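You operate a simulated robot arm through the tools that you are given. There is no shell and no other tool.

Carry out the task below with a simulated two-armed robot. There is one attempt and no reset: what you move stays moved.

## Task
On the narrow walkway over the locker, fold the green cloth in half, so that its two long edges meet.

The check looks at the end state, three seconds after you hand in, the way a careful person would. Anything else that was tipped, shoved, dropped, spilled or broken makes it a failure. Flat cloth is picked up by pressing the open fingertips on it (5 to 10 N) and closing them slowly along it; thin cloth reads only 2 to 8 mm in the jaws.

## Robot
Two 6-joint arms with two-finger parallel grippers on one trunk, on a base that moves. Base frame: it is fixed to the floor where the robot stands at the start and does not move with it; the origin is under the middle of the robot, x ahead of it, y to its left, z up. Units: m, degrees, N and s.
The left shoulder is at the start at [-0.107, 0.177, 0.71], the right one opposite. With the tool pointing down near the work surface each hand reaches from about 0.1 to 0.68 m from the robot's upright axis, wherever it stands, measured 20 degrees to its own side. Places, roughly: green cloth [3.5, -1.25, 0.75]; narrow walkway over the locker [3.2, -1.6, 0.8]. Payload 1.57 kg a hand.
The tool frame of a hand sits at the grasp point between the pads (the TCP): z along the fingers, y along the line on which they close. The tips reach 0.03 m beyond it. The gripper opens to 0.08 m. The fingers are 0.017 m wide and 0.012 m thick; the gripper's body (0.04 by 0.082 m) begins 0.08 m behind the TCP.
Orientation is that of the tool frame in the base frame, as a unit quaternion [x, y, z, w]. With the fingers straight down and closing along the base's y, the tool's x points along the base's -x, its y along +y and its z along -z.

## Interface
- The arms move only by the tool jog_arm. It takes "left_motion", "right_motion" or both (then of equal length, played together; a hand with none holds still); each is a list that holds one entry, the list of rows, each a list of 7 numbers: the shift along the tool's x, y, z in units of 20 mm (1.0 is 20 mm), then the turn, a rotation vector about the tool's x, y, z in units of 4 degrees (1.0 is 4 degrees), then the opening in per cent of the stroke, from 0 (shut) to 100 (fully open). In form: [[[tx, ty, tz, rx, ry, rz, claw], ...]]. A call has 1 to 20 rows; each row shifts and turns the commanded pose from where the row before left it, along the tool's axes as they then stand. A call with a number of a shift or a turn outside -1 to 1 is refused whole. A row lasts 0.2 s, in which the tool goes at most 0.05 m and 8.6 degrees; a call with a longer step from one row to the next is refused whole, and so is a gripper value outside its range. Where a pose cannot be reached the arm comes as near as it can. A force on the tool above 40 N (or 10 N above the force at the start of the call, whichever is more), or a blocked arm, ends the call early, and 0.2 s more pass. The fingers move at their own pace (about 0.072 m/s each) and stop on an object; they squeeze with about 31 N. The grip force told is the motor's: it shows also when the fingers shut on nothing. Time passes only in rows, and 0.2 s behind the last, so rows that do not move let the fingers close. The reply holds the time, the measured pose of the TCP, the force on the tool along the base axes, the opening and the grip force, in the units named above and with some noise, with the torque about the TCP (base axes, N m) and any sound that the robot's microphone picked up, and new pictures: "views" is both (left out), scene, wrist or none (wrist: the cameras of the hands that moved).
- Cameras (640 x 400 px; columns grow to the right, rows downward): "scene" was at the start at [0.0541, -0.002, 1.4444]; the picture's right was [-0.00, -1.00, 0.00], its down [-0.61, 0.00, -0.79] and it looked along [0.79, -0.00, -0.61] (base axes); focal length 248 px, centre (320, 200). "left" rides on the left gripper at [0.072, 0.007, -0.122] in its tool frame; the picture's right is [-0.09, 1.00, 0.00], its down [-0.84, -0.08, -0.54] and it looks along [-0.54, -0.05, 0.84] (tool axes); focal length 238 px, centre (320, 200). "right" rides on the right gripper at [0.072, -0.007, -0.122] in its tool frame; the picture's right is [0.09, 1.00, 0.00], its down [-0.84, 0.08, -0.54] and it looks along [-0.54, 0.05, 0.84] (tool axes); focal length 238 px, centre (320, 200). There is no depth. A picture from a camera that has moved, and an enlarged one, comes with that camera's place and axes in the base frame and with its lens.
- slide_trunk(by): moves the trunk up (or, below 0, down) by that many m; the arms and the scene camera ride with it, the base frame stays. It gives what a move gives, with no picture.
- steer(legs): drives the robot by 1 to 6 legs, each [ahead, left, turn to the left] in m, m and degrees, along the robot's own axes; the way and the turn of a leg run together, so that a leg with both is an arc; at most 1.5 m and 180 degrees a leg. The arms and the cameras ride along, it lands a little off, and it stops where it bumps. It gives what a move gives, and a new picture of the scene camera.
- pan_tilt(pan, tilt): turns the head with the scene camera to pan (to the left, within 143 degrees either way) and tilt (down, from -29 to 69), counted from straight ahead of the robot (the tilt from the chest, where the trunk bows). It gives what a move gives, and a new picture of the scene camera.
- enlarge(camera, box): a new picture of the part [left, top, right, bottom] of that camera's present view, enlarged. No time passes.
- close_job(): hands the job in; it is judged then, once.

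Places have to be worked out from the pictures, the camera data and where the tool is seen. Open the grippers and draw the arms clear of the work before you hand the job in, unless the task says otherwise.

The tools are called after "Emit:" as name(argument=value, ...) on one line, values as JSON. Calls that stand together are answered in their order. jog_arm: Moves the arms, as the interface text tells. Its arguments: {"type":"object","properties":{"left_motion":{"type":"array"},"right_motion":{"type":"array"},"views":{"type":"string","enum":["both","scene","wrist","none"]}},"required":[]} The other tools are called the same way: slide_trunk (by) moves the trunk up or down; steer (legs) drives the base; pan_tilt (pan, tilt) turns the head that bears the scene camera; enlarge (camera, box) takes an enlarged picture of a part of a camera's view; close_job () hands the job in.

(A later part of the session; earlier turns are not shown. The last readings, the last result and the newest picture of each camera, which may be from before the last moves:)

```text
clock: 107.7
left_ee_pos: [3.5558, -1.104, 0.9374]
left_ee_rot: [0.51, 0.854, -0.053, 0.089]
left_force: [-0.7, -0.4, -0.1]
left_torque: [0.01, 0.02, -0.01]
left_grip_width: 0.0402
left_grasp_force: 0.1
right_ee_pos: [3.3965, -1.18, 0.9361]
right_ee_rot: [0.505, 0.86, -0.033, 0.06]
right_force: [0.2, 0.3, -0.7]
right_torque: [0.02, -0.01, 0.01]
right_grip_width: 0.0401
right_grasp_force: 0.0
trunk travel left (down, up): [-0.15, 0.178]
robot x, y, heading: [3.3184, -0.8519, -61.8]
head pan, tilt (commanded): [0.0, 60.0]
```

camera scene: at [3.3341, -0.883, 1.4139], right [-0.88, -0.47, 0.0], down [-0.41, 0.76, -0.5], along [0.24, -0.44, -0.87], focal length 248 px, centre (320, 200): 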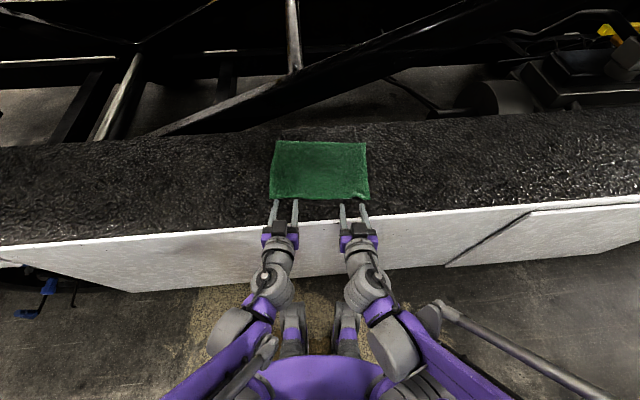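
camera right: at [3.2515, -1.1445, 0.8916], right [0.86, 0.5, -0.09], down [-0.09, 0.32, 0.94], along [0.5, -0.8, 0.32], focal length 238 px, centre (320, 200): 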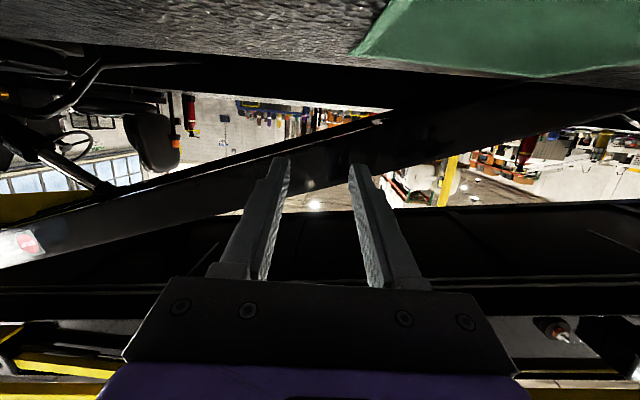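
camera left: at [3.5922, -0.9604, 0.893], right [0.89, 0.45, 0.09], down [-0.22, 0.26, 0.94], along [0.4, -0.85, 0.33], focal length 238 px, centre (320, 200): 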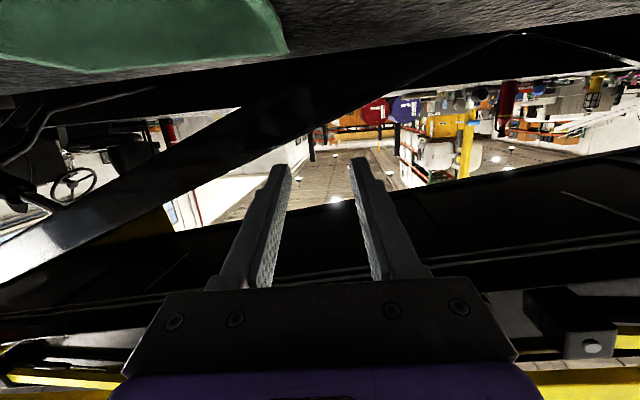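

Left has 12° and right 8° of pitch left to undo. I finish that and move both hands out above the far corners.

Emit:
jog_arm(left_motion=[[[0, 0, 0, 0, 1, 0, 50], [0, 0, 0, 0, 1, 0, 50], [0, 0, 0, 0, 1, 0, 50], [-0.978, 0.032, 0, 0, 0, 0, 50], [-0.978, 0.032, 0, 0, 0, 0, 50], [-0.978, 0.032, 0, 0, 0, 0, 50], [-0.978, 0.032, 0, 0, 0, 0, 50], [-0.978, 0.032, 0, 0, 0, 0, 50], [-0.978, 0.032, 0, 0, 0, 0, 50], [-0.978, 0.032, 0, 0, 0, 0, 50], [-0.978, 0.032, 0, 0, 0, 0, 50], [-0.978, 0.032, 0, 0, 0, 0, 50], [-0.978, 0.032, 0, 0, 0, 0, 50], [-0.978, 0.032, 0, 0, 0, 0, 50], [-0.978, 0.032, 0, 0, 0, 0, 50], [-0.978, 0.032, 0, 0, 0, 0, 50], [-0.978, 0.032, 0, 0, 0, 0, 50]]], right_motion=[[[0, 0, 0, 0, 1, 0, 50], [0, 0, 0, 0, 1, 0, 50], [0, 0, 0, 0, 0, 0, 50], [-0.989, -0.055, 0, 0, 0, 0, 50], [-0.989, -0.055, 0, 0, 0, 0, 50], [-0.989, -0.055, 0, 0, 0, 0, 50], [-0.989, -0.055, 0, 0, 0, 0, 50], [-0.989, -0.055, 0, 0, 0, 0, 50], [-0.989, -0.055, 0, 0, 0, 0, 50], [-0.989, -0.055, 0, 0, 0, 0, 50], [-0.989, -0.055, 0, 0, 0, 0, 50], [-0.989, -0.055, 0, 0, 0, 0, 50], [-0.989, -0.055, 0, 0, 0, 0, 50], [-0.989, -0.055, 0, 0, 0, 0, 50], [-0.989, -0.055, 0, 0, 0, 0, 50], [-0.989, -0.055, 0, 0, 0, 0, 50], [-0.989, -0.055, 0, 0, 0, 0, 50]]], views="both")

```text
clock: 111.3
left_ee_pos: [3.6898, -1.3322, 0.9386]
left_ee_rot: [0.513, 0.858, 0.0, 0.0]
left_force: [0.0, -0.5, -0.4]
left_torque: [-0.02, -0.01, -0.01]
left_grip_width: 0.0398
left_grasp_force: 0.2
left hand out of reach, approached as far as the arm can: row 17
right_ee_pos: [3.516, -1.4229, 0.9331]
right_ee_rot: [0.507, 0.862, 0.002, 0.0]
right_force: [0.4, 0.0, -0.1]
right_torque: [-0.02, 0.0, -0.01]
right_grip_width: 0.0398
right_grasp_force: 0.1
right hand out of reach, approached as far as the arm can: row 17
trunk travel left (down, up): [-0.15, 0.178]
robot x, y, heading: [3.3151, -0.85, -61.9]
head pan, tilt (commanded): [0.0, 60.0]
camera scene: at [3.3333, -0.8816, 1.4139], right [-0.88, -0.47, 0.0], down [-0.41, 0.76, -0.5], along [0.24, -0.44, -0.87], focal length 248 px, centre (320, 200)
camera right: at [3.4748, -1.3647, 1.054], right [0.83, 0.56, 0.0], down [0.47, -0.69, 0.54], along [0.31, -0.45, -0.84], focal length 238 px, centre (320, 200)
camera left: at [3.6611, -1.2657, 1.0614], right [0.92, 0.39, 0.0], down [0.33, -0.77, 0.54], along [0.21, -0.5, -0.84], focal length 238 px, centre (320, 200)
```

scene: 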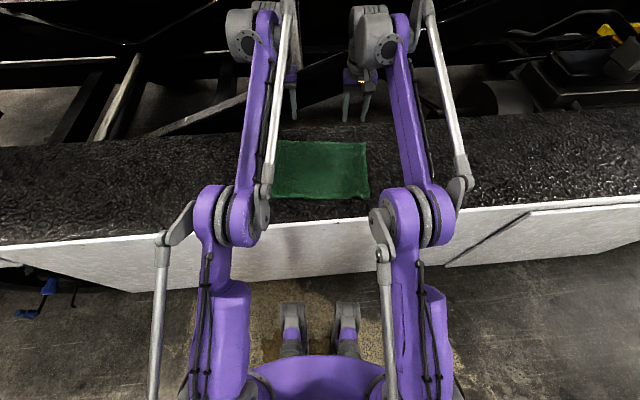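
right: 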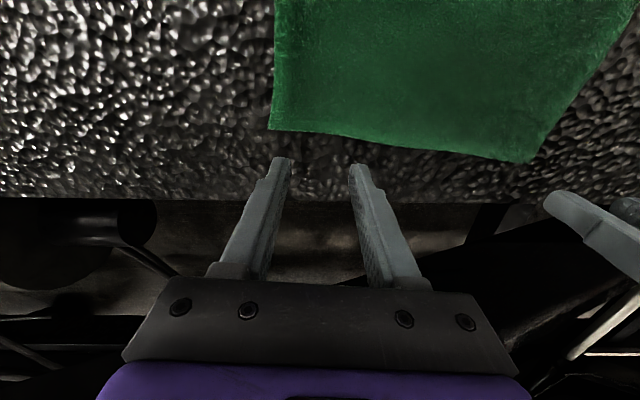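
left: 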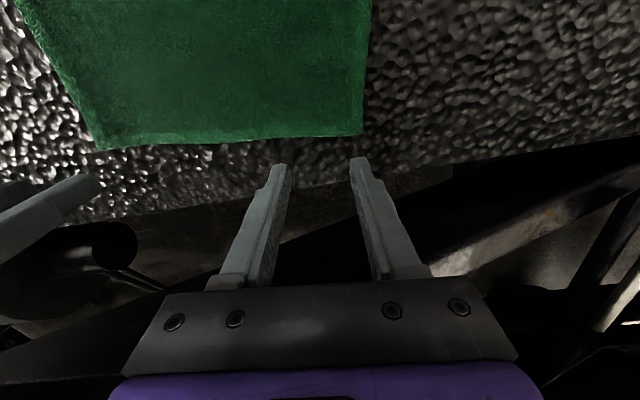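

Both hands are near the reach limit at this height, but the far hem is only about 8 mm beyond the TCPs and lowering adds reach. I go down to about 3 cm above contact, shifting the right hand 8 mm outward for symmetry.

Emit:
jog_arm(left_motion=[[[0.02, 0, 0.786, 0, 0, 0, 50], [0.02, 0, 0.786, 0, 0, 0, 50], [0.02, 0, 0.786, 0, 0, 0, 50], [0.02, 0, 0.786, 0, 0, 0, 50], [0.02, 0, 0.786, 0, 0, 0, 50]]], right_motion=[[[-0.01, -0.08, 0.73, 0, 0, 0, 50], [-0.01, -0.08, 0.73, 0, 0, 0, 50], [-0.01, -0.08, 0.73, 0, 0, 0, 50], [-0.01, -0.08, 0.73, 0, 0, 0, 50], [-0.01, -0.08, 0.73, 0, 0, 0, 50]]], views="wrist")

```text
clock: 112.5
left_ee_pos: [3.6867, -1.3296, 0.8598]
left_ee_rot: [0.513, 0.859, 0.0, 0.0]
left_force: [0.0, -0.2, -0.7]
left_torque: [0.01, 0.04, 0.0]
left_grip_width: 0.0402
left_grasp_force: 0.1
right_ee_pos: [3.5085, -1.4269, 0.8583]
right_ee_rot: [0.507, 0.862, 0.002, 0.0]
right_force: [0.6, -0.1, -0.1]
right_torque: [-0.03, 0.0, 0.04]
right_grip_width: 0.0399
right_grasp_force: 0.1
trunk travel left (down, up): [-0.15, 0.178]
robot x, y, heading: [3.3162, -0.8474, -61.7]
head pan, tilt (commanded): [0.0, 60.0]
camera right: at [3.4678, -1.3694, 0.98], right [0.83, 0.56, 0.0], down [0.47, -0.7, 0.54], along [0.31, -0.44, -0.84], focal length 238 px, centre (320, 200)
camera left: at [3.6583, -1.2643, 0.9833], right [0.92, 0.39, 0.0], down [0.33, -0.77, 0.54], along [0.21, -0.5, -0.84], focal length 238 px, centre (320, 200)
```

right: 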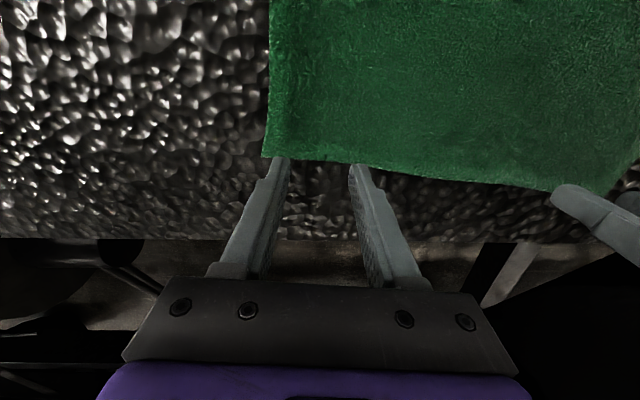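
left: 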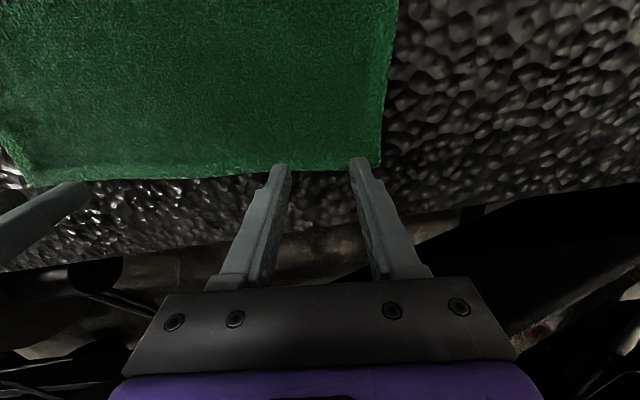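

The far hem lies 11 mm ahead of the left TCP and 5 mm ahead of the right. I move forward to overlap the hem by only about 9 mm and go down to 10 mm above contact.

Emit:
jog_arm(left_motion=[[[-0.175, 0, 0.25, 0, 0, 0, 50], [-0.175, 0, 0.25, 0, 0, 0, 50], [-0.175, 0, 0.25, 0, 0, 0, 50]]], right_motion=[[[-0.075, 0, 0.22, 0, 0, 0, 50], [-0.075, 0, 0.22, 0, 0, 0, 50], [-0.075, 0, 0.22, 0, 0, 0, 50]]], views="wrist")

```text
clock: 113.3
left_ee_pos: [3.6914, -1.3407, 0.8452]
left_ee_rot: [0.513, 0.859, 0.0, 0.0]
left_force: [0.3, 0.3, 0.3]
left_torque: [0.03, 0.01, 0.01]
left_grip_width: 0.04
left_grasp_force: 0.0
right_ee_pos: [3.5088, -1.4297, 0.8444]
right_ee_rot: [0.507, 0.862, 0.001, 0.0]
right_force: [-0.4, -0.2, 0.2]
right_torque: [-0.04, 0.01, 0.01]
right_grip_width: 0.0399
right_grasp_force: 0.1
trunk travel left (down, up): [-0.15, 0.178]
robot x, y, heading: [3.3129, -0.8523, -61.7]
head pan, tilt (commanded): [0.0, 60.0]
camera right: at [3.4693, -1.3733, 0.9661], right [0.83, 0.56, 0.0], down [0.47, -0.7, 0.54], along [0.31, -0.44, -0.84], focal length 238 px, centre (320, 200)
camera left: at [3.6631, -1.2734, 0.9675], right [0.92, 0.39, 0.0], down [0.33, -0.77, 0.54], along [0.21, -0.5, -0.84], focal length 238 px, centre (320, 200)
```

right: 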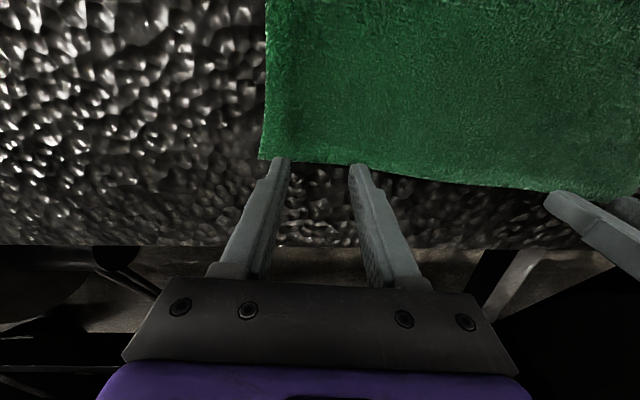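
left: 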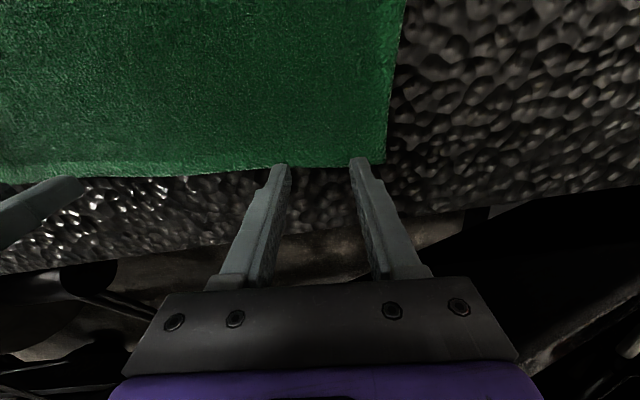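

The left overlap is about 11 mm and the right about 8 mm. I nudge the left 2 mm further out and step both down gently towards contact.

Emit:
jog_arm(left_motion=[[[-0.1, 0, 0.1, 0, 0, 0, 50], [0, 0, 0.1, 0, 0, 0, 50], [0, 0, 0.1, 0, 0, 0, 50], [0, 0, 0.05, 0, 0, 0, 50], [0, 0, 0.05, 0, 0, 0, 50], [0, 0, 0.05, 0, 0, 0, 50]]], right_motion=[[[0, 0, 0.1, 0, 0, 0, 50], [0, 0, 0.1, 0, 0, 0, 50], [0, 0, 0.1, 0, 0, 0, 50], [0, 0, 0.05, 0, 0, 0, 50], [0, 0, 0.05, 0, 0, 0, 50], [0, 0, 0.05, 0, 0, 0, 50]]], views="none")

```text
clock: 114.7
left_ee_pos: [3.6922, -1.3405, 0.8362]
left_ee_rot: [0.513, 0.859, 0.0, 0.0]
left_force: [0.2, 0.8, -0.1]
left_torque: [0.0, 0.03, -0.01]
left_grip_width: 0.0399
left_grasp_force: 0.2
right_ee_pos: [3.5092, -1.4317, 0.838]
right_ee_rot: [0.507, 0.862, 0.002, 0.0]
right_force: [-0.6, -0.1, 0.3]
right_torque: [0.01, -0.03, 0.0]
right_grip_width: 0.0401
right_grasp_force: 0.0
trunk travel left (down, up): [-0.15, 0.178]
robot x, y, heading: [3.3152, -0.851, -61.8]
head pan, tilt (commanded): [0.0, 60.0]
```

No contact yet on either hand. I continue in finer steps.

Emit:
jog_arm(left_motion=[[[0, 0, 0.05, 0, 0, 0, 50], [0, 0, 0.05, 0, 0, 0, 50], [0, 0, 0, 0, 0, 0, 50]]], right_motion=[[[0, 0, 0.05, 0, 0, 0, 50], [0, 0, 0.05, 0, 0, 0, 50], [0, 0, 0.05, 0, 0, 0, 50]]], views="none")

```text
clock: 115.5
left_ee_pos: [3.6915, -1.3397, 0.8326]
left_ee_rot: [0.513, 0.859, 0.001, 0.0]
left_force: [-1.4, -1.5, 1.7]
left_torque: [-0.02, 0.0, 0.01]
left_grip_width: 0.0399
left_grasp_force: 0.1
right_ee_pos: [3.5101, -1.4326, 0.8352]
right_ee_rot: [0.507, 0.862, 0.002, -0.001]
right_force: [0.0, 0.4, 1.6]
right_torque: [0.02, 0.01, 0.0]
right_grip_width: 0.04
right_grasp_force: 0.0
trunk travel left (down, up): [-0.15, 0.178]
robot x, y, heading: [3.3106, -0.8522, -61.8]
head pan, tilt (commanded): [0.0, 60.0]
```

First contact shows: left about 1.7 N, right about 1.6 N. I add a little more to reach 5–10 N.

Emit:
jog_arm(left_motion=[[[0, 0, 0.03, 0, 0, 0, 50], [0, 0, 0, 0, 0, 0, 50]]], right_motion=[[[0, 0, 0.04, 0, 0, 0, 50], [0, 0, 0, 0, 0, 0, 50]]], views="wrist")

```text
clock: 116.1
left_ee_pos: [3.6919, -1.3401, 0.8341]
left_ee_rot: [0.512, 0.859, 0.0, 0.0]
left_force: [-0.1, -2.1, 3.8]
left_torque: [-0.06, -0.02, -0.04]
left_grip_width: 0.04
left_grasp_force: 0.1
right_ee_pos: [3.5088, -1.4307, 0.8338]
right_ee_rot: [0.507, 0.862, 0.002, 0.0]
right_force: [2.0, 0.9, 3.5]
right_torque: [0.03, -0.04, 0.01]
right_grip_width: 0.0402
right_grasp_force: 0.2
trunk travel left (down, up): [-0.15, 0.178]
robot x, y, heading: [3.3122, -0.8523, -61.8]
head pan, tilt (commanded): [0.0, 60.0]
camera right: at [3.4694, -1.3733, 0.9548], right [0.83, 0.56, 0.0], down [0.47, -0.69, 0.54], along [0.31, -0.44, -0.84], focal length 238 px, centre (320, 200)
camera left: at [3.6645, -1.2742, 0.9563], right [0.92, 0.39, 0.0], down [0.33, -0.77, 0.54], along [0.21, -0.5, -0.84], focal length 238 px, centre (320, 200)
```

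right: 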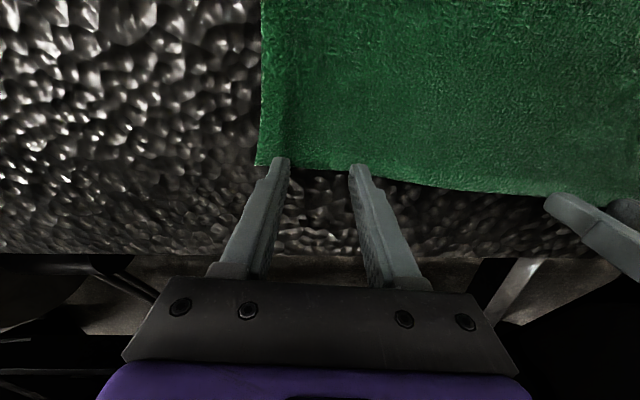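
left: 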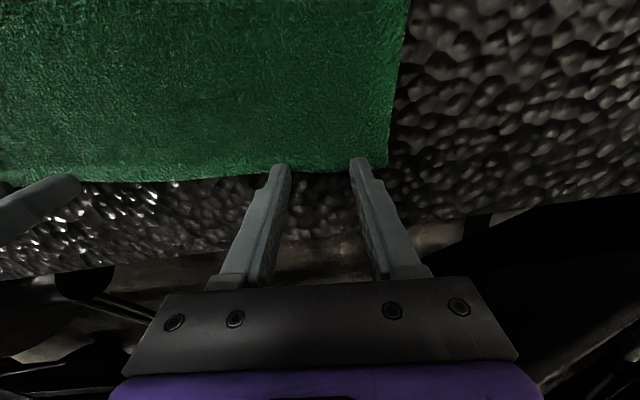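

Now 3.8 and 3.5 N, with the hem overlapped about 10 mm (left) and 8 mm (right). I press slightly more and close slowly, the outer fingers drawing inward as before.

Emit:
jog_arm(left_motion=[[[0, 0, 0.03, 0, 0, 0, 50], [0, -0.08, 0, 0, 0, 0, 46], [0, -0.08, 0, 0, 0, 0, 42], [0, -0.08, 0, 0, 0, 0, 38], [0, -0.08, 0, 0, 0, 0, 34], [0, -0.08, 0, 0, 0, 0, 30], [0, -0.08, 0, 0, 0, 0, 26], [0, -0.08, 0, 0, 0, 0, 22], [0, -0.08, 0, 0, 0, 0, 18], [0, -0.08, 0, 0, 0, 0, 14], [0, -0.08, 0, 0, 0, 0, 10], [0, 0, 0, 0, 0, 0, 6], [0, 0, 0, 0, 0, 0, 2], [0, 0, 0, 0, 0, 0, 0], [0, 0, 0, 0, 0, 0, 0]]], right_motion=[[[0, 0, 0.03, 0, 0, 0, 50], [0, 0.08, 0, 0, 0, 0, 46], [0, 0.08, 0, 0, 0, 0, 42], [0, 0.08, 0, 0, 0, 0, 38], [0, 0.08, 0, 0, 0, 0, 34], [0, 0.08, 0, 0, 0, 0, 30], [0, 0.08, 0, 0, 0, 0, 26], [0, 0.08, 0, 0, 0, 0, 22], [0, 0.08, 0, 0, 0, 0, 18], [0, 0.08, 0, 0, 0, 0, 14], [0, 0.08, 0, 0, 0, 0, 10], [0, 0, 0, 0, 0, 0, 6], [0, 0, 0, 0, 0, 0, 2], [0, 0, 0, 0, 0, 0, 0], [0, 0, 0, 0, 0, 0, 0]]], views="wrist")

```text
clock: 119.3
left_ee_pos: [3.6789, -1.3474, 0.8326]
left_ee_rot: [0.512, 0.859, -0.001, 0.001]
left_force: [3.2, 1.0, 14.0]
left_torque: [0.12, -0.11, 0.01]
left_grip_width: 0.0045
left_grasp_force: 25.2
right_ee_pos: [3.5236, -1.4234, 0.8331]
right_ee_rot: [0.507, 0.862, 0.002, 0.001]
right_force: [-1.0, -0.5, 4.7]
right_torque: [0.0, 0.07, 0.01]
right_grip_width: 0.0042
right_grasp_force: 24.6
trunk travel left (down, up): [-0.15, 0.178]
robot x, y, heading: [3.3185, -0.8519, -61.7]
head pan, tilt (commanded): [0.0, 60.0]
camera right: at [3.484, -1.3643, 0.9543], right [0.83, 0.56, 0.0], down [0.47, -0.69, 0.54], along [0.31, -0.45, -0.84], focal length 238 px, centre (320, 200)
camera left: at [3.6509, -1.2814, 0.9556], right [0.92, 0.39, 0.0], down [0.33, -0.77, 0.54], along [0.21, -0.5, -0.84], focal length 238 px, centre (320, 200)
```

right: 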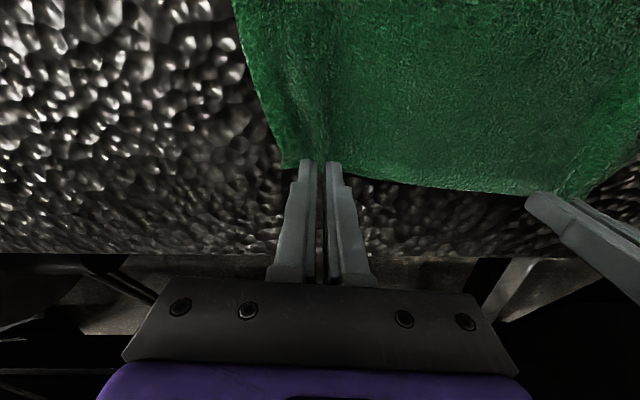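
left: 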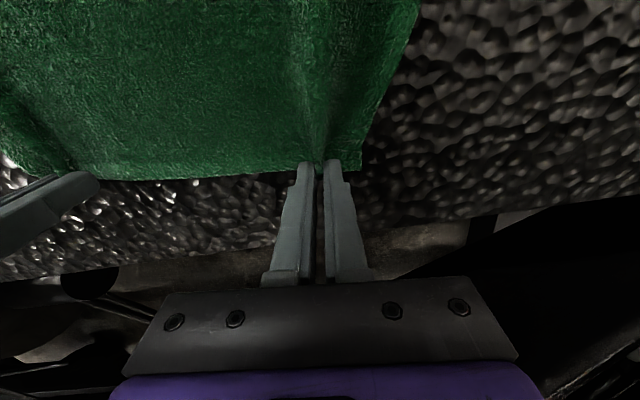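

Both jaws hold the very hem (4.5 and 4.2 mm). I start the arc back towards me, pitching the fingers forward as the hem rises, and stop partway to check.

Emit:
jog_arm(left_motion=[[[0.1175, 0, -0.448, 0, -0.974, 0, 0], [0.1325, 0, -0.4475, 0, -0.974, 0, 0], [0.146, 0, -0.449, 0, -0.974, 0, 0], [0.1605, 0, -0.4475, 0, -0.974, 0, 0], [0.1745, 0, -0.4495, 0, -0.974, 0, 0], [0.1875, 0, -0.448, 0, -0.974, 0, 0], [0.2005, 0, -0.449, 0, -0.974, 0, 0], [0.213, 0, -0.45, 0, -0.974, 0, 0], [0.2245, 0, -0.4505, 0, -0.974, 0, 0], [0.2365, 0, -0.4505, 0, -0.974, 0, 0]]], right_motion=[[[0.117, 0, -0.4355, 0, -0.974, 0, 0], [0.1315, 0, -0.435, 0, -0.974, 0, 0], [0.1446, 0, -0.4364, 0, -0.974, 0, 0], [0.1587, 0, -0.435, 0, -0.974, 0, 0], [0.1723, 0, -0.4369, 0, -0.974, 0, 0], [0.1849, 0, -0.4355, 0, -0.974, 0, 0], [0.1975, 0, -0.4364, 0, -0.974, 0, 0], [0.2097, 0, -0.4374, 0, -0.974, 0, 0], [0.2209, 0, -0.4379, 0, -0.974, 0, 0], [0.2325, 0, -0.4379, 0, -0.974, 0, 0]]], views="both")

```text
clock: 121.5
left_ee_pos: [3.6497, -1.296, 0.9049]
left_ee_rot: [0.483, 0.809, -0.172, 0.287]
left_force: [0.1, -0.4, -0.7]
left_torque: [0.03, -0.02, 0.01]
left_grip_width: 0.0041
left_grasp_force: 25.0
right_ee_pos: [3.4943, -1.373, 0.9017]
right_ee_rot: [0.477, 0.813, -0.168, 0.289]
right_force: [-0.5, -0.2, 0.4]
right_torque: [0.0, -0.02, -0.01]
right_grip_width: 0.0039
right_grasp_force: 24.8
trunk travel left (down, up): [-0.15, 0.178]
robot x, y, heading: [3.3166, -0.8555, -61.9]
head pan, tilt (commanded): [0.0, 60.0]
camera scene: at [3.3332, -0.8814, 1.4139], right [-0.88, -0.47, 0.0], down [-0.41, 0.76, -0.5], along [0.24, -0.44, -0.87], focal length 248 px, centre (320, 200)
camera right: at [3.4253, -1.2604, 0.951], right [0.84, 0.55, -0.05], down [0.22, -0.23, 0.95], along [0.51, -0.8, -0.31], focal length 238 px, centre (320, 200)
camera left: at [3.593, -1.1766, 0.9553], right [0.91, 0.41, 0.06], down [0.08, -0.31, 0.95], along [0.41, -0.86, -0.31], focal length 238 px, centre (320, 200)
```

scene: 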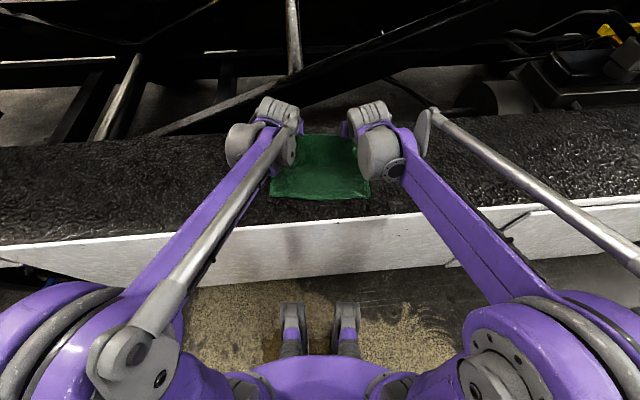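
right: 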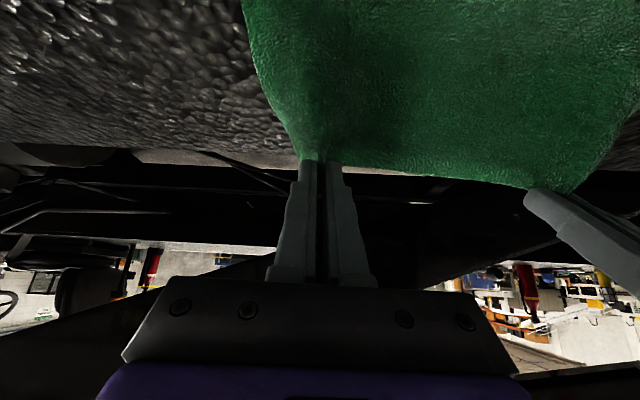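
left: 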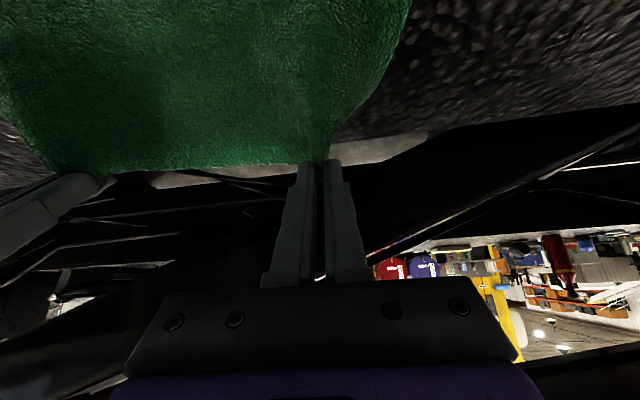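

Tracking is on plan (left TCP at fwd 0.550, pitch 39°) and both grips are holding. I continue over the top.

Emit:
jog_arm(left_motion=[[[0.247, 0, -0.45, 0, -0.974, 0, 0], [0.2575, 0, -0.452, 0, -0.974, 0, 0], [0.2675, 0, -0.45, 0, -0.974, 0, 0], [0.276, 0, -0.448, 0, -0.974, 0, 0], [0.2855, 0, -0.448, 0, -0.974, 0, 0], [0.293, 0, -0.446, 0, -0.974, 0, 0], [0.3005, 0, -0.4415, 0, -0.974, 0, 0], [0.3085, 0, -0.4395, 0, -0.974, 0, 0], [0.315, 0, -0.435, 0, -0.974, 0, 0]]], right_motion=[[[0.2427, 0, -0.4374, 0, -0.974, 0, 0], [0.253, 0, -0.4393, 0, -0.974, 0, 0], [0.2627, 0, -0.4374, 0, -0.974, 0, 0], [0.2709, 0, -0.4355, 0, -0.974, 0, 0], [0.2802, 0, -0.4355, 0, -0.974, 0, 0], [0.2875, 0, -0.4335, 0, -0.974, 0, 0], [0.2947, 0, -0.4291, 0, -0.974, 0, 0], [0.3025, 0, -0.4272, 0, -0.974, 0, 0], [0.3088, 0, -0.4228, 0, -0.974, 0, 0]]], views="both")

```text
clock: 123.5
left_ee_pos: [3.6072, -1.2141, 0.9094]
left_ee_rot: [0.409, 0.685, -0.31, 0.518]
left_force: [0.3, -0.8, -0.1]
left_torque: [0.02, 0.0, 0.01]
left_grip_width: 0.0041
left_grasp_force: 24.7
right_ee_pos: [3.4512, -1.2936, 0.9071]
right_ee_rot: [0.406, 0.687, -0.305, 0.52]
right_force: [0.0, 0.4, 0.2]
right_torque: [0.03, -0.03, -0.02]
right_grip_width: 0.0038
right_grasp_force: 24.8
trunk travel left (down, up): [-0.15, 0.178]
robot x, y, heading: [3.3147, -0.8446, -61.8]
head pan, tilt (commanded): [0.0, 60.0]
camera scene: at [3.3336, -0.8821, 1.4139], right [-0.88, -0.47, 0.0], down [-0.41, 0.76, -0.5], along [0.24, -0.44, -0.87], focal length 248 px, centre (320, 200)
camera right: at [3.3798, -1.1776, 0.8701], right [0.86, 0.51, -0.09], down [-0.08, 0.29, 0.95], along [0.51, -0.81, 0.29], focal length 238 px, centre (320, 200)
camera left: at [3.547, -1.0908, 0.8743], right [0.89, 0.45, 0.09], down [-0.21, 0.22, 0.95], along [0.41, -0.87, 0.29], focal length 238 px, centre (320, 200)
```

scene: 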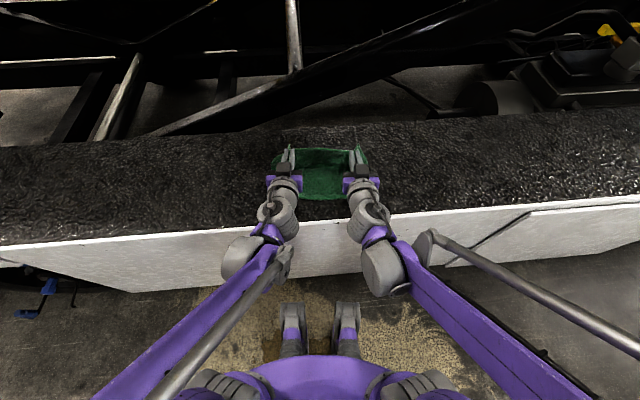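
right: 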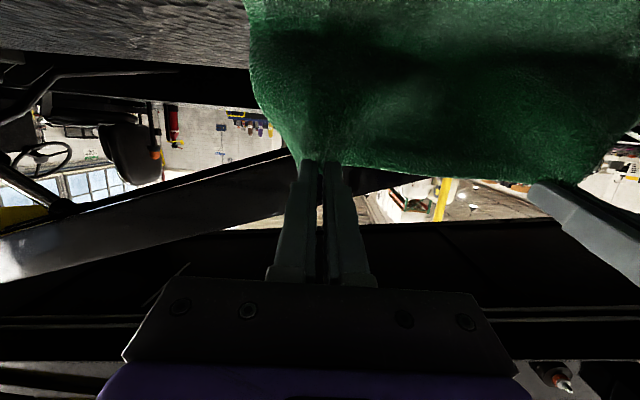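
left: 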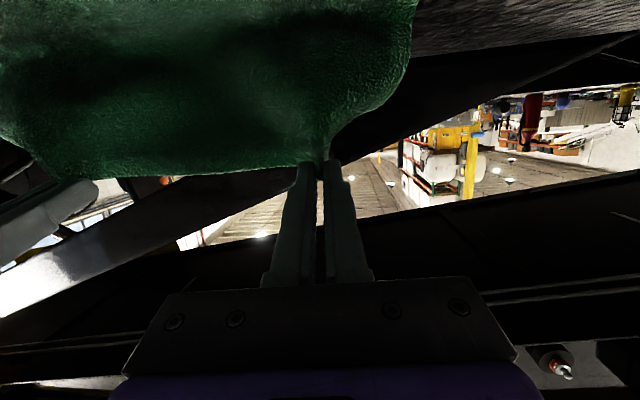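

On plan again (pitch 74°, hem up at fwd ≈ 0.485). I come down the near side of the arc with the pitch held, stopping at about 5 cm height to check.

Emit:
jog_arm(left_motion=[[[0.234, 0, -0.4465, 0, 0, 0, 0], [0.272, 0, -0.4215, 0, 0, 0, 0], [0.3065, 0, -0.395, 0, 0, 0, 0], [0.339, 0, -0.3635, 0, 0, 0, 0], [0.3675, 0, -0.3285, 0, 0, 0, 0], [0.393, 0, -0.2915, 0, 0, 0, 0], [0.416, 0, -0.2515, 0, 0, 0, 0], [0.433, 0, -0.2085, 0, 0, 0, 0], [0.449, 0, -0.165, 0, 0, 0, 0]]], right_motion=[[[0.2275, 0, -0.434, 0, 0, 0, 0], [0.2644, 0, -0.4097, 0, 0, 0, 0], [0.2979, 0, -0.3839, 0, 0, 0, 0], [0.3295, 0, -0.3533, 0, 0, 0, 0], [0.3572, 0, -0.3193, 0, 0, 0, 0], [0.382, 0, -0.2833, 0, 0, 0, 0], [0.4044, 0, -0.2445, 0, 0, 0, 0], [0.4209, 0, -0.2027, 0, 0, 0, 0], [0.4364, 0, -0.1604, 0, 0, 0, 0]]], views="both")

Emit:
enlarge(camera="scene", box=[240, 110, 400, 210])

```text
clock: 125.5
left_ee_pos: [3.5721, -1.1504, 0.8629]
left_ee_rot: [0.409, 0.685, -0.309, 0.517]
left_force: [-0.5, -0.3, 0.0]
left_torque: [0.01, 0.03, 0.01]
left_grip_width: 0.0043
left_grasp_force: 24.4
right_ee_pos: [3.4151, -1.2318, 0.8629]
right_ee_rot: [0.406, 0.687, -0.305, 0.519]
right_force: [-0.5, 0.0, -0.8]
right_torque: [0.01, -0.02, -0.05]
right_grip_width: 0.0039
right_grasp_force: 24.3
trunk travel left (down, up): [-0.15, 0.178]
robot x, y, heading: [3.3166, -0.8475, -61.7]
head pan, tilt (commanded): [0.0, 60.0]
camera scene: at [3.3338, -0.8824, 1.4139], right [-0.88, -0.47, 0.0], down [-0.41, 0.76, -0.5], along [0.24, -0.44, -0.87], focal length 248 px, centre (320, 200)
camera right: at [3.3443, -1.1158, 0.8256], right [0.86, 0.51, -0.09], down [-0.08, 0.29, 0.95], along [0.51, -0.81, 0.29], focal length 238 px, centre (320, 200)
camera left: at [3.5134, -1.0273, 0.8281], right [0.89, 0.45, 0.09], down [-0.21, 0.22, 0.95], along [0.41, -0.87, 0.29], focal length 238 px, centre (320, 200)
```

scene: 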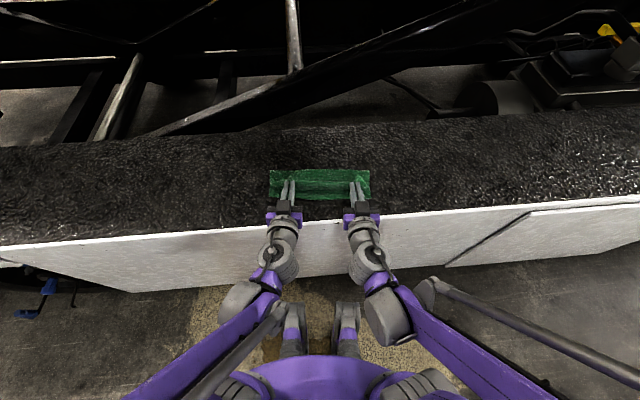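
right: 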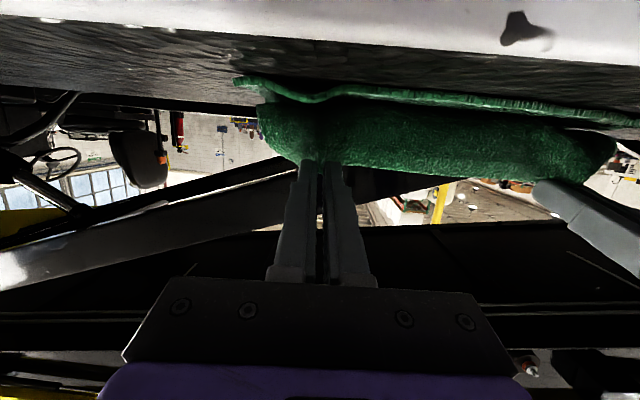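
left: 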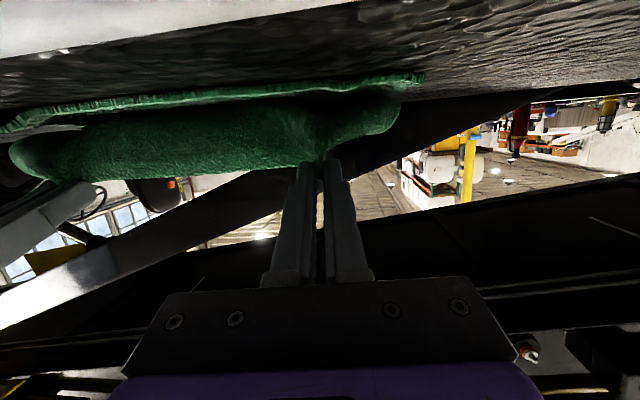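

```text
4.00 times, centred on (320, 160) of scene
camera zoom: at [3.3338, -0.8824, 1.4139], right [-0.88, -0.47, 0.0], down [-0.41, 0.76, -0.5], along [0.24, -0.44, -0.87], focal length 991 px, centre (320, 360)
```

zoom: 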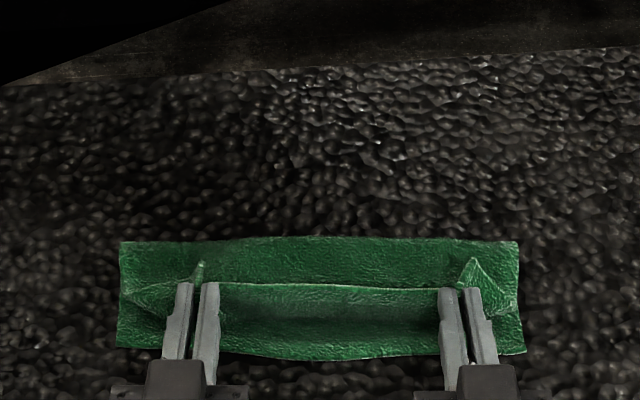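

The cloth is folding cleanly: the hem is held about 5 cm up, the fold line is at fwd ≈ 0.49–0.50 and the lower near edge at ≈ 0.39–0.397. I lower the hem onto the near edge.

Emit:
jog_arm(left_motion=[[[0.4595, 0, -0.12, 0, 0, 0, 0], [0.466, 0, -0.073, 0, 0, 0, 0], [0.468, 0, -0.0255, 0, 0, 0, 0], [0.3, 0, -0.005, 0, 0, 0, 0]]], right_motion=[[[0.4466, 0, -0.1166, 0, 0, 0, 0], [0.453, 0, -0.071, 0, 0, 0, 0], [0.4549, 0, -0.0248, 0, 0, 0, 0], [0.3, 0, -0.005, 0, 0, 0, 0]]], views="both")

Emit:
enlarge(camera="scene", box=[240, 130, 400, 230])

```text
clock: 126.5
left_ee_pos: [3.5654, -1.1395, 0.8303]
left_ee_rot: [0.41, 0.685, -0.31, 0.517]
left_force: [0.2, -0.1, -0.4]
left_torque: [-0.03, -0.01, -0.01]
left_grip_width: 0.0045
left_grasp_force: 24.5
right_ee_pos: [3.4094, -1.2213, 0.8319]
right_ee_rot: [0.406, 0.688, -0.304, 0.519]
right_force: [0.3, 0.3, 1.1]
right_torque: [-0.01, -0.01, -0.02]
right_grip_width: 0.0042
right_grasp_force: 24.4
trunk travel left (down, up): [-0.15, 0.178]
robot x, y, heading: [3.3179, -0.8478, -61.8]
head pan, tilt (commanded): [0.0, 60.0]
camera scene: at [3.3338, -0.8825, 1.4139], right [-0.88, -0.47, 0.0], down [-0.41, 0.76, -0.5], along [0.24, -0.44, -0.87], focal length 248 px, centre (320, 200)
camera right: at [3.3387, -1.1049, 0.7952], right [0.86, 0.51, -0.09], down [-0.08, 0.29, 0.95], along [0.51, -0.81, 0.29], focal length 238 px, centre (320, 200)
camera left: at [3.5063, -1.0155, 0.796], right [0.89, 0.45, 0.09], down [-0.21, 0.22, 0.95], along [0.41, -0.87, 0.29], focal length 238 px, centre (320, 200)
```

scene: 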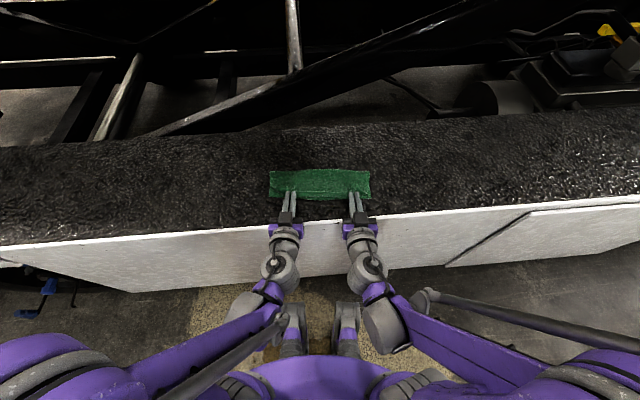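
right: 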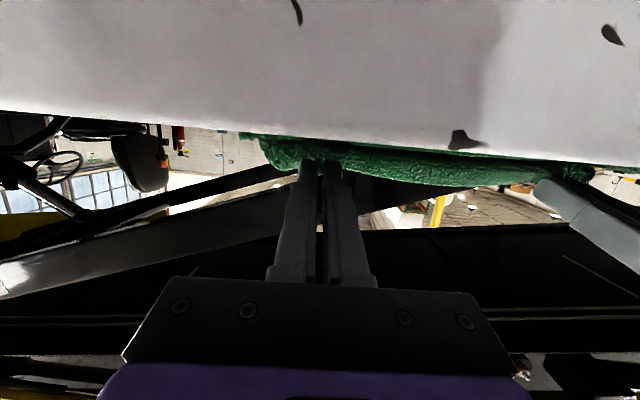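
left: 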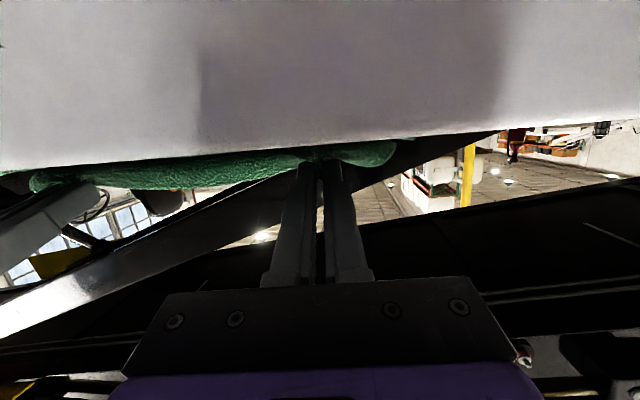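

```text
4.00 times, centred on (320, 180) of scene
camera zoom: at [3.3338, -0.8825, 1.4139], right [-0.88, -0.47, 0.0], down [-0.41, 0.76, -0.5], along [0.24, -0.44, -0.87], focal length 991 px, centre (320, 280)
```

zoom: 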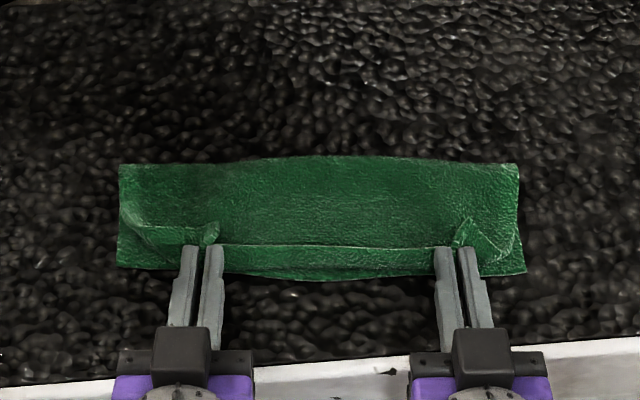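

The hem stands at the near edge with the tips about 2 cm up. I pull it a few mm further towards me and lower it, open gently, and slide the fingers straight back out.

Emit:
jog_arm(left_motion=[[[0.16, 0, -0.11, 0, 0, 0, 0], [0.16, 0, -0.11, 0, 0, 0, 0], [0, 0, 0, 0, 0, 0, 8], [0, 0, 0, 0, 0, 0, 16], [0, 0, 0, 0, 0, 0, 24], [0, 0, 0, 0, 0, 0, 30], [0, 0, 0, 0, 0, 0, 30]]], right_motion=[[[0.16, 0, -0.11, 0, 0, 0, 0], [0.16, 0, -0.11, 0, 0, 0, 0], [0, 0, 0, 0, 0, 0, 8], [0, 0, 0, 0, 0, 0, 16], [0, 0, 0, 0, 0, 0, 24], [0, 0, 0, 0, 0, 0, 30], [0, 0, 0, 0, 0, 0, 30]]], views="scene")

Emit:
enlarge(camera="scene", box=[240, 130, 400, 230])

```text
clock: 128.1
left_ee_pos: [3.562, -1.1348, 0.8272]
left_ee_rot: [0.409, 0.686, -0.309, 0.517]
left_force: [-0.2, 0.6, 0.9]
left_torque: [0.01, -0.03, 0.0]
left_grip_width: 0.0236
left_grasp_force: 0.1
right_ee_pos: [3.4072, -1.2155, 0.8272]
right_ee_rot: [0.406, 0.688, -0.304, 0.519]
right_force: [0.0, 0.8, 0.0]
right_torque: [0.03, -0.01, -0.02]
right_grip_width: 0.0239
right_grasp_force: 0.0
trunk travel left (down, up): [-0.15, 0.178]
robot x, y, heading: [3.3176, -0.849, -61.8]
head pan, tilt (commanded): [0.0, 60.0]
camera scene: at [3.3337, -0.8822, 1.4139], right [-0.88, -0.47, 0.0], down [-0.41, 0.76, -0.5], along [0.24, -0.44, -0.87], focal length 248 px, centre (320, 200)
```

scene: 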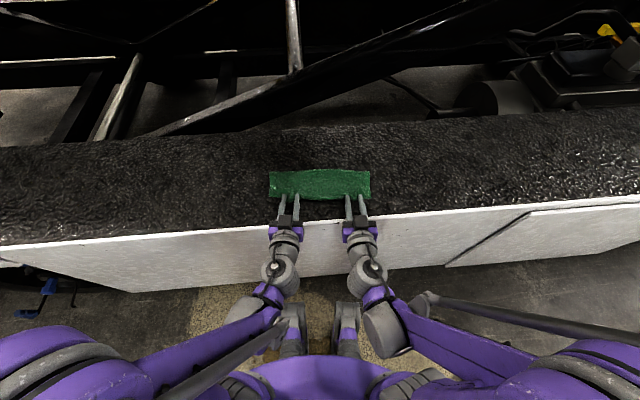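

```text
4.00 times, centred on (320, 180) of scene
camera zoom: at [3.3337, -0.8822, 1.4139], right [-0.88, -0.47, 0.0], down [-0.41, 0.76, -0.5], along [0.24, -0.44, -0.87], focal length 991 px, centre (320, 280)
```

zoom: 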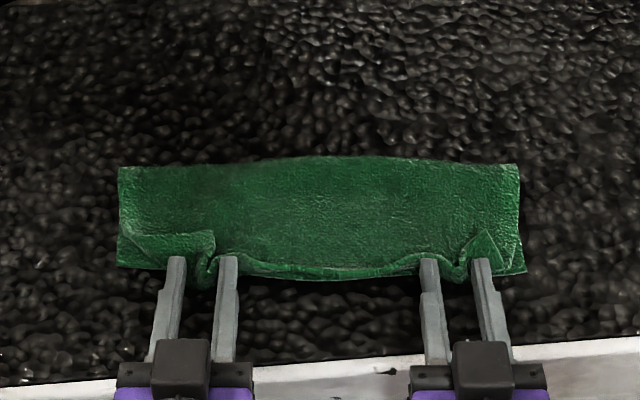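

The middle of the hem has dropped neatly onto the near edge, while the two outer corners are still wrinkled. I slide the fingers back out, raise the hands clear and look closely.

Emit:
jog_arm(left_motion=[[[0, 0, -0.5, 0, 0, 0, 30], [0, 0, -0.8, 0, 0, 0, 30], [0, 0, -1, 0, 0, 0, 30], [-0.9, 0, -0.6, 0, 0, 0, 30], [-0.95, 0.5, -0.3, 0, 0, 0, 30], [-0.95, 0.8, -0.3, 0, 0, 0, 30], [-0.95, 0.8, -0.3, 0, 0, 0, 30], [-0.95, 0.8, -0.3, 0, 0, 0, 30], [-0.5, 0.8, -0.1, 0, 0, 0, 30], [0, 0.8, 0, 0, 0, 0, 30]]], right_motion=[[[0, 0, -0.5, 0, 0, 0, 30], [0, 0, -0.8, 0, 0, 0, 30], [0, 0, -1, 0, 0, 0, 30], [-0.9, 0, -0.6, 0, 0, 0, 30], [-0.95, -0.5, -0.3, 0, 0, 0, 30], [-0.95, -0.8, -0.3, 0, 0, 0, 30], [-0.95, -0.8, -0.3, 0, 0, 0, 30], [-0.95, -0.8, -0.3, 0, 0, 0, 30], [-0.5, -0.8, -0.1, 0, 0, 0, 30], [0, -0.8, 0, 0, 0, 0, 30]]], views="scene")

Emit:
enlarge(camera="scene", box=[248, 140, 392, 230])

```text
clock: 130.3
left_ee_pos: [3.616, -1.0459, 0.9506]
left_ee_rot: [0.409, 0.685, -0.309, 0.518]
left_force: [0.0, -0.6, -0.3]
left_torque: [0.01, -0.01, -0.01]
left_grip_width: 0.0242
left_grasp_force: 0.0
right_ee_pos: [3.3151, -1.206, 0.9439]
right_ee_rot: [0.407, 0.691, -0.302, 0.516]
right_force: [-1.1, 0.8, 0.0]
right_torque: [-0.01, -0.02, 0.0]
right_grip_width: 0.0242
right_grasp_force: 0.1
right hand out of reach, approached as far as the arm can: row 9, 10
trunk travel left (down, up): [-0.15, 0.178]
robot x, y, heading: [3.3134, -0.8492, -61.7]
head pan, tilt (commanded): [0.0, 60.0]
camera scene: at [3.3336, -0.8823, 1.4139], right [-0.88, -0.47, 0.0], down [-0.41, 0.76, -0.5], along [0.24, -0.44, -0.87], focal length 248 px, centre (320, 200)
```

scene: 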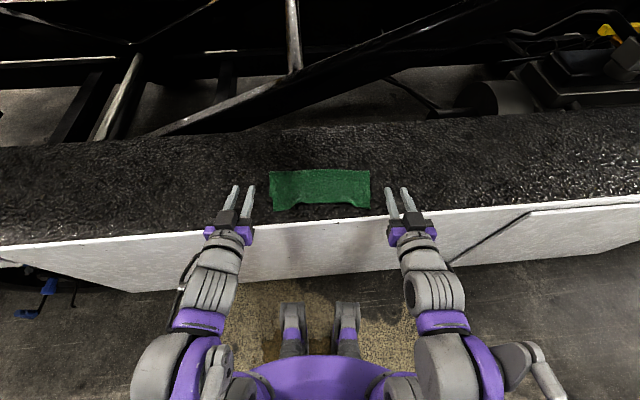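

```text
4.44 times, centred on (320, 185) of scene
camera zoom: at [3.3336, -0.8823, 1.4139], right [-0.88, -0.47, 0.0], down [-0.41, 0.76, -0.5], along [0.24, -0.44, -0.87], focal length 1101 px, centre (320, 267)
```

zoom: 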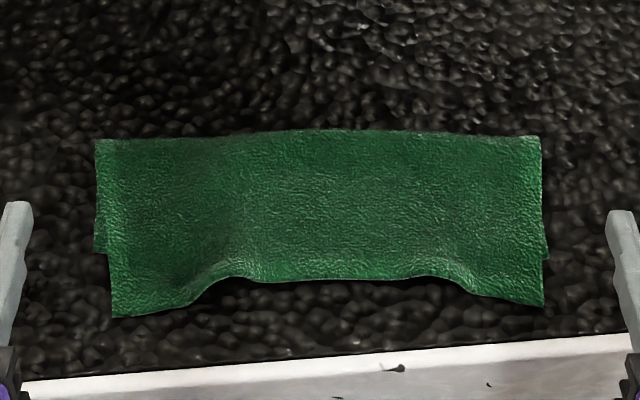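

The fold is good but overshoots: the upper hem lies 2–5 cm beyond the lower near edge (corners at fwd ≈ 0.349 and 0.358 against ≈ 0.396). The overhanging hem can be re-pinched alone from above and re-laid, so I turn the hands back to vertical first.

Emit:
jog_arm(left_motion=[[[0, 0, 0, 0, 1, 0, 40], [0, 0, 0, 0, 1, 0, 40], [0, 0, 0, 0, 1, 0, 40], [0, 0, 0, 0, 1, 0, 40], [0, 0, 0, 0, 1, 0, 40], [0, 0, 0, 0, 1, 0, 40], [0, 0, 0, 0, 1, 0, 40], [0, 0, 0, 0, 1, 0, 40], [0, 0, 0, 0, 1, 0, 40], [0, 0, 0, 0, 1, 0, 40], [0, 0, 0, 0, 1, 0, 40], [0, 0, 0, 0, 1, 0, 40], [0, 0, 0, 0, 1, 0, 40], [0, 0, 0, 0, 1, 0, 40], [0, 0, 0, 0, 1, 0, 40], [0, 0, 0, 0, 1, 0, 40], [0, 0, 0, 0, 1, 0, 40], [0, 0, 0, 0, 1, 0, 40], [0, 0, 0, 0, 0.5, 0, 40]]], right_motion=[[[0, 0, 0, 0, 1, 0, 40], [0, 0, 0, 0, 1, 0, 40], [0, 0, 0, 0, 1, 0, 40], [0, 0, 0, 0, 1, 0, 40], [0, 0, 0, 0, 1, 0, 40], [0, 0, 0, 0, 1, 0, 40], [0, 0, 0, 0, 1, 0, 40], [0, 0, 0, 0, 1, 0, 40], [0, 0, 0, 0, 1, 0, 40], [0, 0, 0, 0, 1, 0, 40], [0, 0, 0, 0, 1, 0, 40], [0, 0, 0, 0, 1, 0, 40], [0, 0, 0, 0, 1, 0, 40], [0, 0, 0, 0, 1, 0, 40], [0, 0, 0, 0, 1, 0, 40], [0, 0, 0, 0, 1, 0, 40], [0, 0, 0, 0, 1, 0, 40], [0, 0, 0, 0, 1, 0, 40], [0, 0, 0, 0, 0.5, 0, 40]]], views="none")

```text
clock: 134.3
left_ee_pos: [3.6188, -1.0443, 0.9493]
left_ee_rot: [0.513, 0.858, 0.0, 0.0]
left_force: [-1.0, -0.8, -0.3]
left_torque: [-0.01, 0.02, 0.01]
left_grip_width: 0.0322
left_grasp_force: 0.0
right_ee_pos: [3.314, -1.2067, 0.9434]
right_ee_rot: [0.507, 0.862, 0.001, 0.001]
right_force: [0.7, 0.7, -0.4]
right_torque: [0.02, 0.0, 0.0]
right_grip_width: 0.032
right_grasp_force: 0.1
trunk travel left (down, up): [-0.15, 0.178]
robot x, y, heading: [3.3154, -0.8506, -61.8]
head pan, tilt (commanded): [0.0, 60.0]
```

Both hands are vertical again. I move them above the overhanging corners of the upper hem.

Emit:
jog_arm(left_motion=[[[-0.6125, -0.745, 0.867, 0, 0, 0, 40], [-0.6125, -0.745, 0.867, 0, 0, 0, 40], [-0.6125, -0.745, 0.867, 0, 0, 0, 40], [-0.6125, -0.745, 0.867, 0, 0, 0, 40]]], right_motion=[[[-0.741, 0.66, 0.7925, 0, 0, 0, 40], [-0.741, 0.66, 0.7925, 0, 0, 0, 40], [-0.741, 0.66, 0.7925, 0, 0, 0, 40], [-0.741, 0.66, 0.7925, 0, 0, 0, 40]]], views="both")

```text
clock: 135.3
left_ee_pos: [3.5872, -1.117, 0.8796]
left_ee_rot: [0.512, 0.859, -0.001, 0.001]
left_force: [0.0, -0.2, 0.3]
left_torque: [-0.01, -0.01, 0.01]
left_grip_width: 0.0318
left_grasp_force: 0.0
right_ee_pos: [3.3899, -1.2329, 0.8782]
right_ee_rot: [0.507, 0.862, 0.001, 0.001]
right_force: [-0.4, 0.1, -0.1]
right_torque: [-0.01, 0.01, -0.01]
right_grip_width: 0.0321
right_grasp_force: 0.0
trunk travel left (down, up): [-0.15, 0.178]
robot x, y, heading: [3.317, -0.8513, -62.2]
head pan, tilt (commanded): [0.0, 60.0]
camera scene: at [3.3343, -0.8833, 1.4139], right [-0.88, -0.47, 0.0], down [-0.41, 0.76, -0.5], along [0.24, -0.44, -0.87], focal length 248 px, centre (320, 200)
camera right: at [3.3502, -1.1748, 1.0008], right [0.83, 0.56, 0.0], down [0.47, -0.69, 0.54], along [0.31, -0.45, -0.84], focal length 238 px, centre (320, 200)
camera left: at [3.5596, -1.0507, 1.0034], right [0.92, 0.39, 0.0], down [0.33, -0.77, 0.54], along [0.21, -0.5, -0.84], focal length 238 px, centre (320, 200)
```

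scene: 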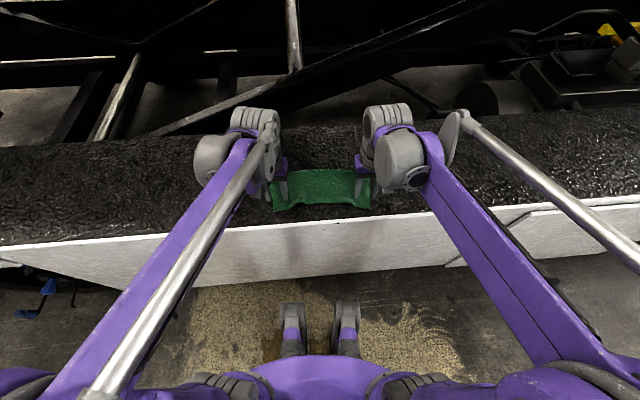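
right: 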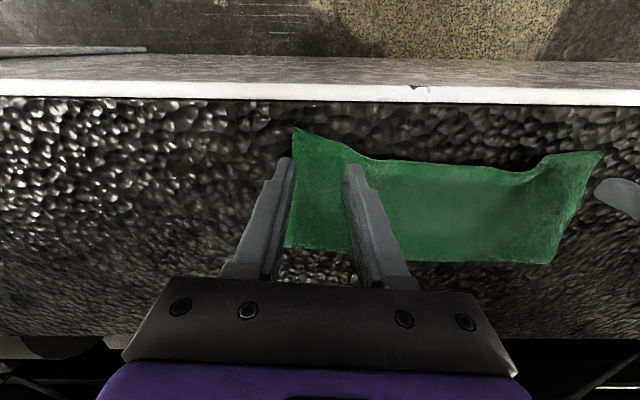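
left: 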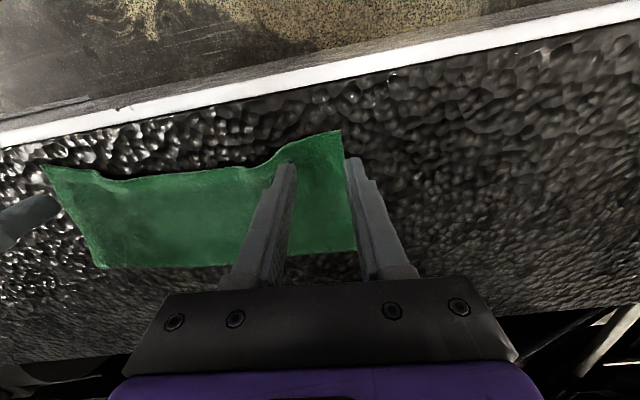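

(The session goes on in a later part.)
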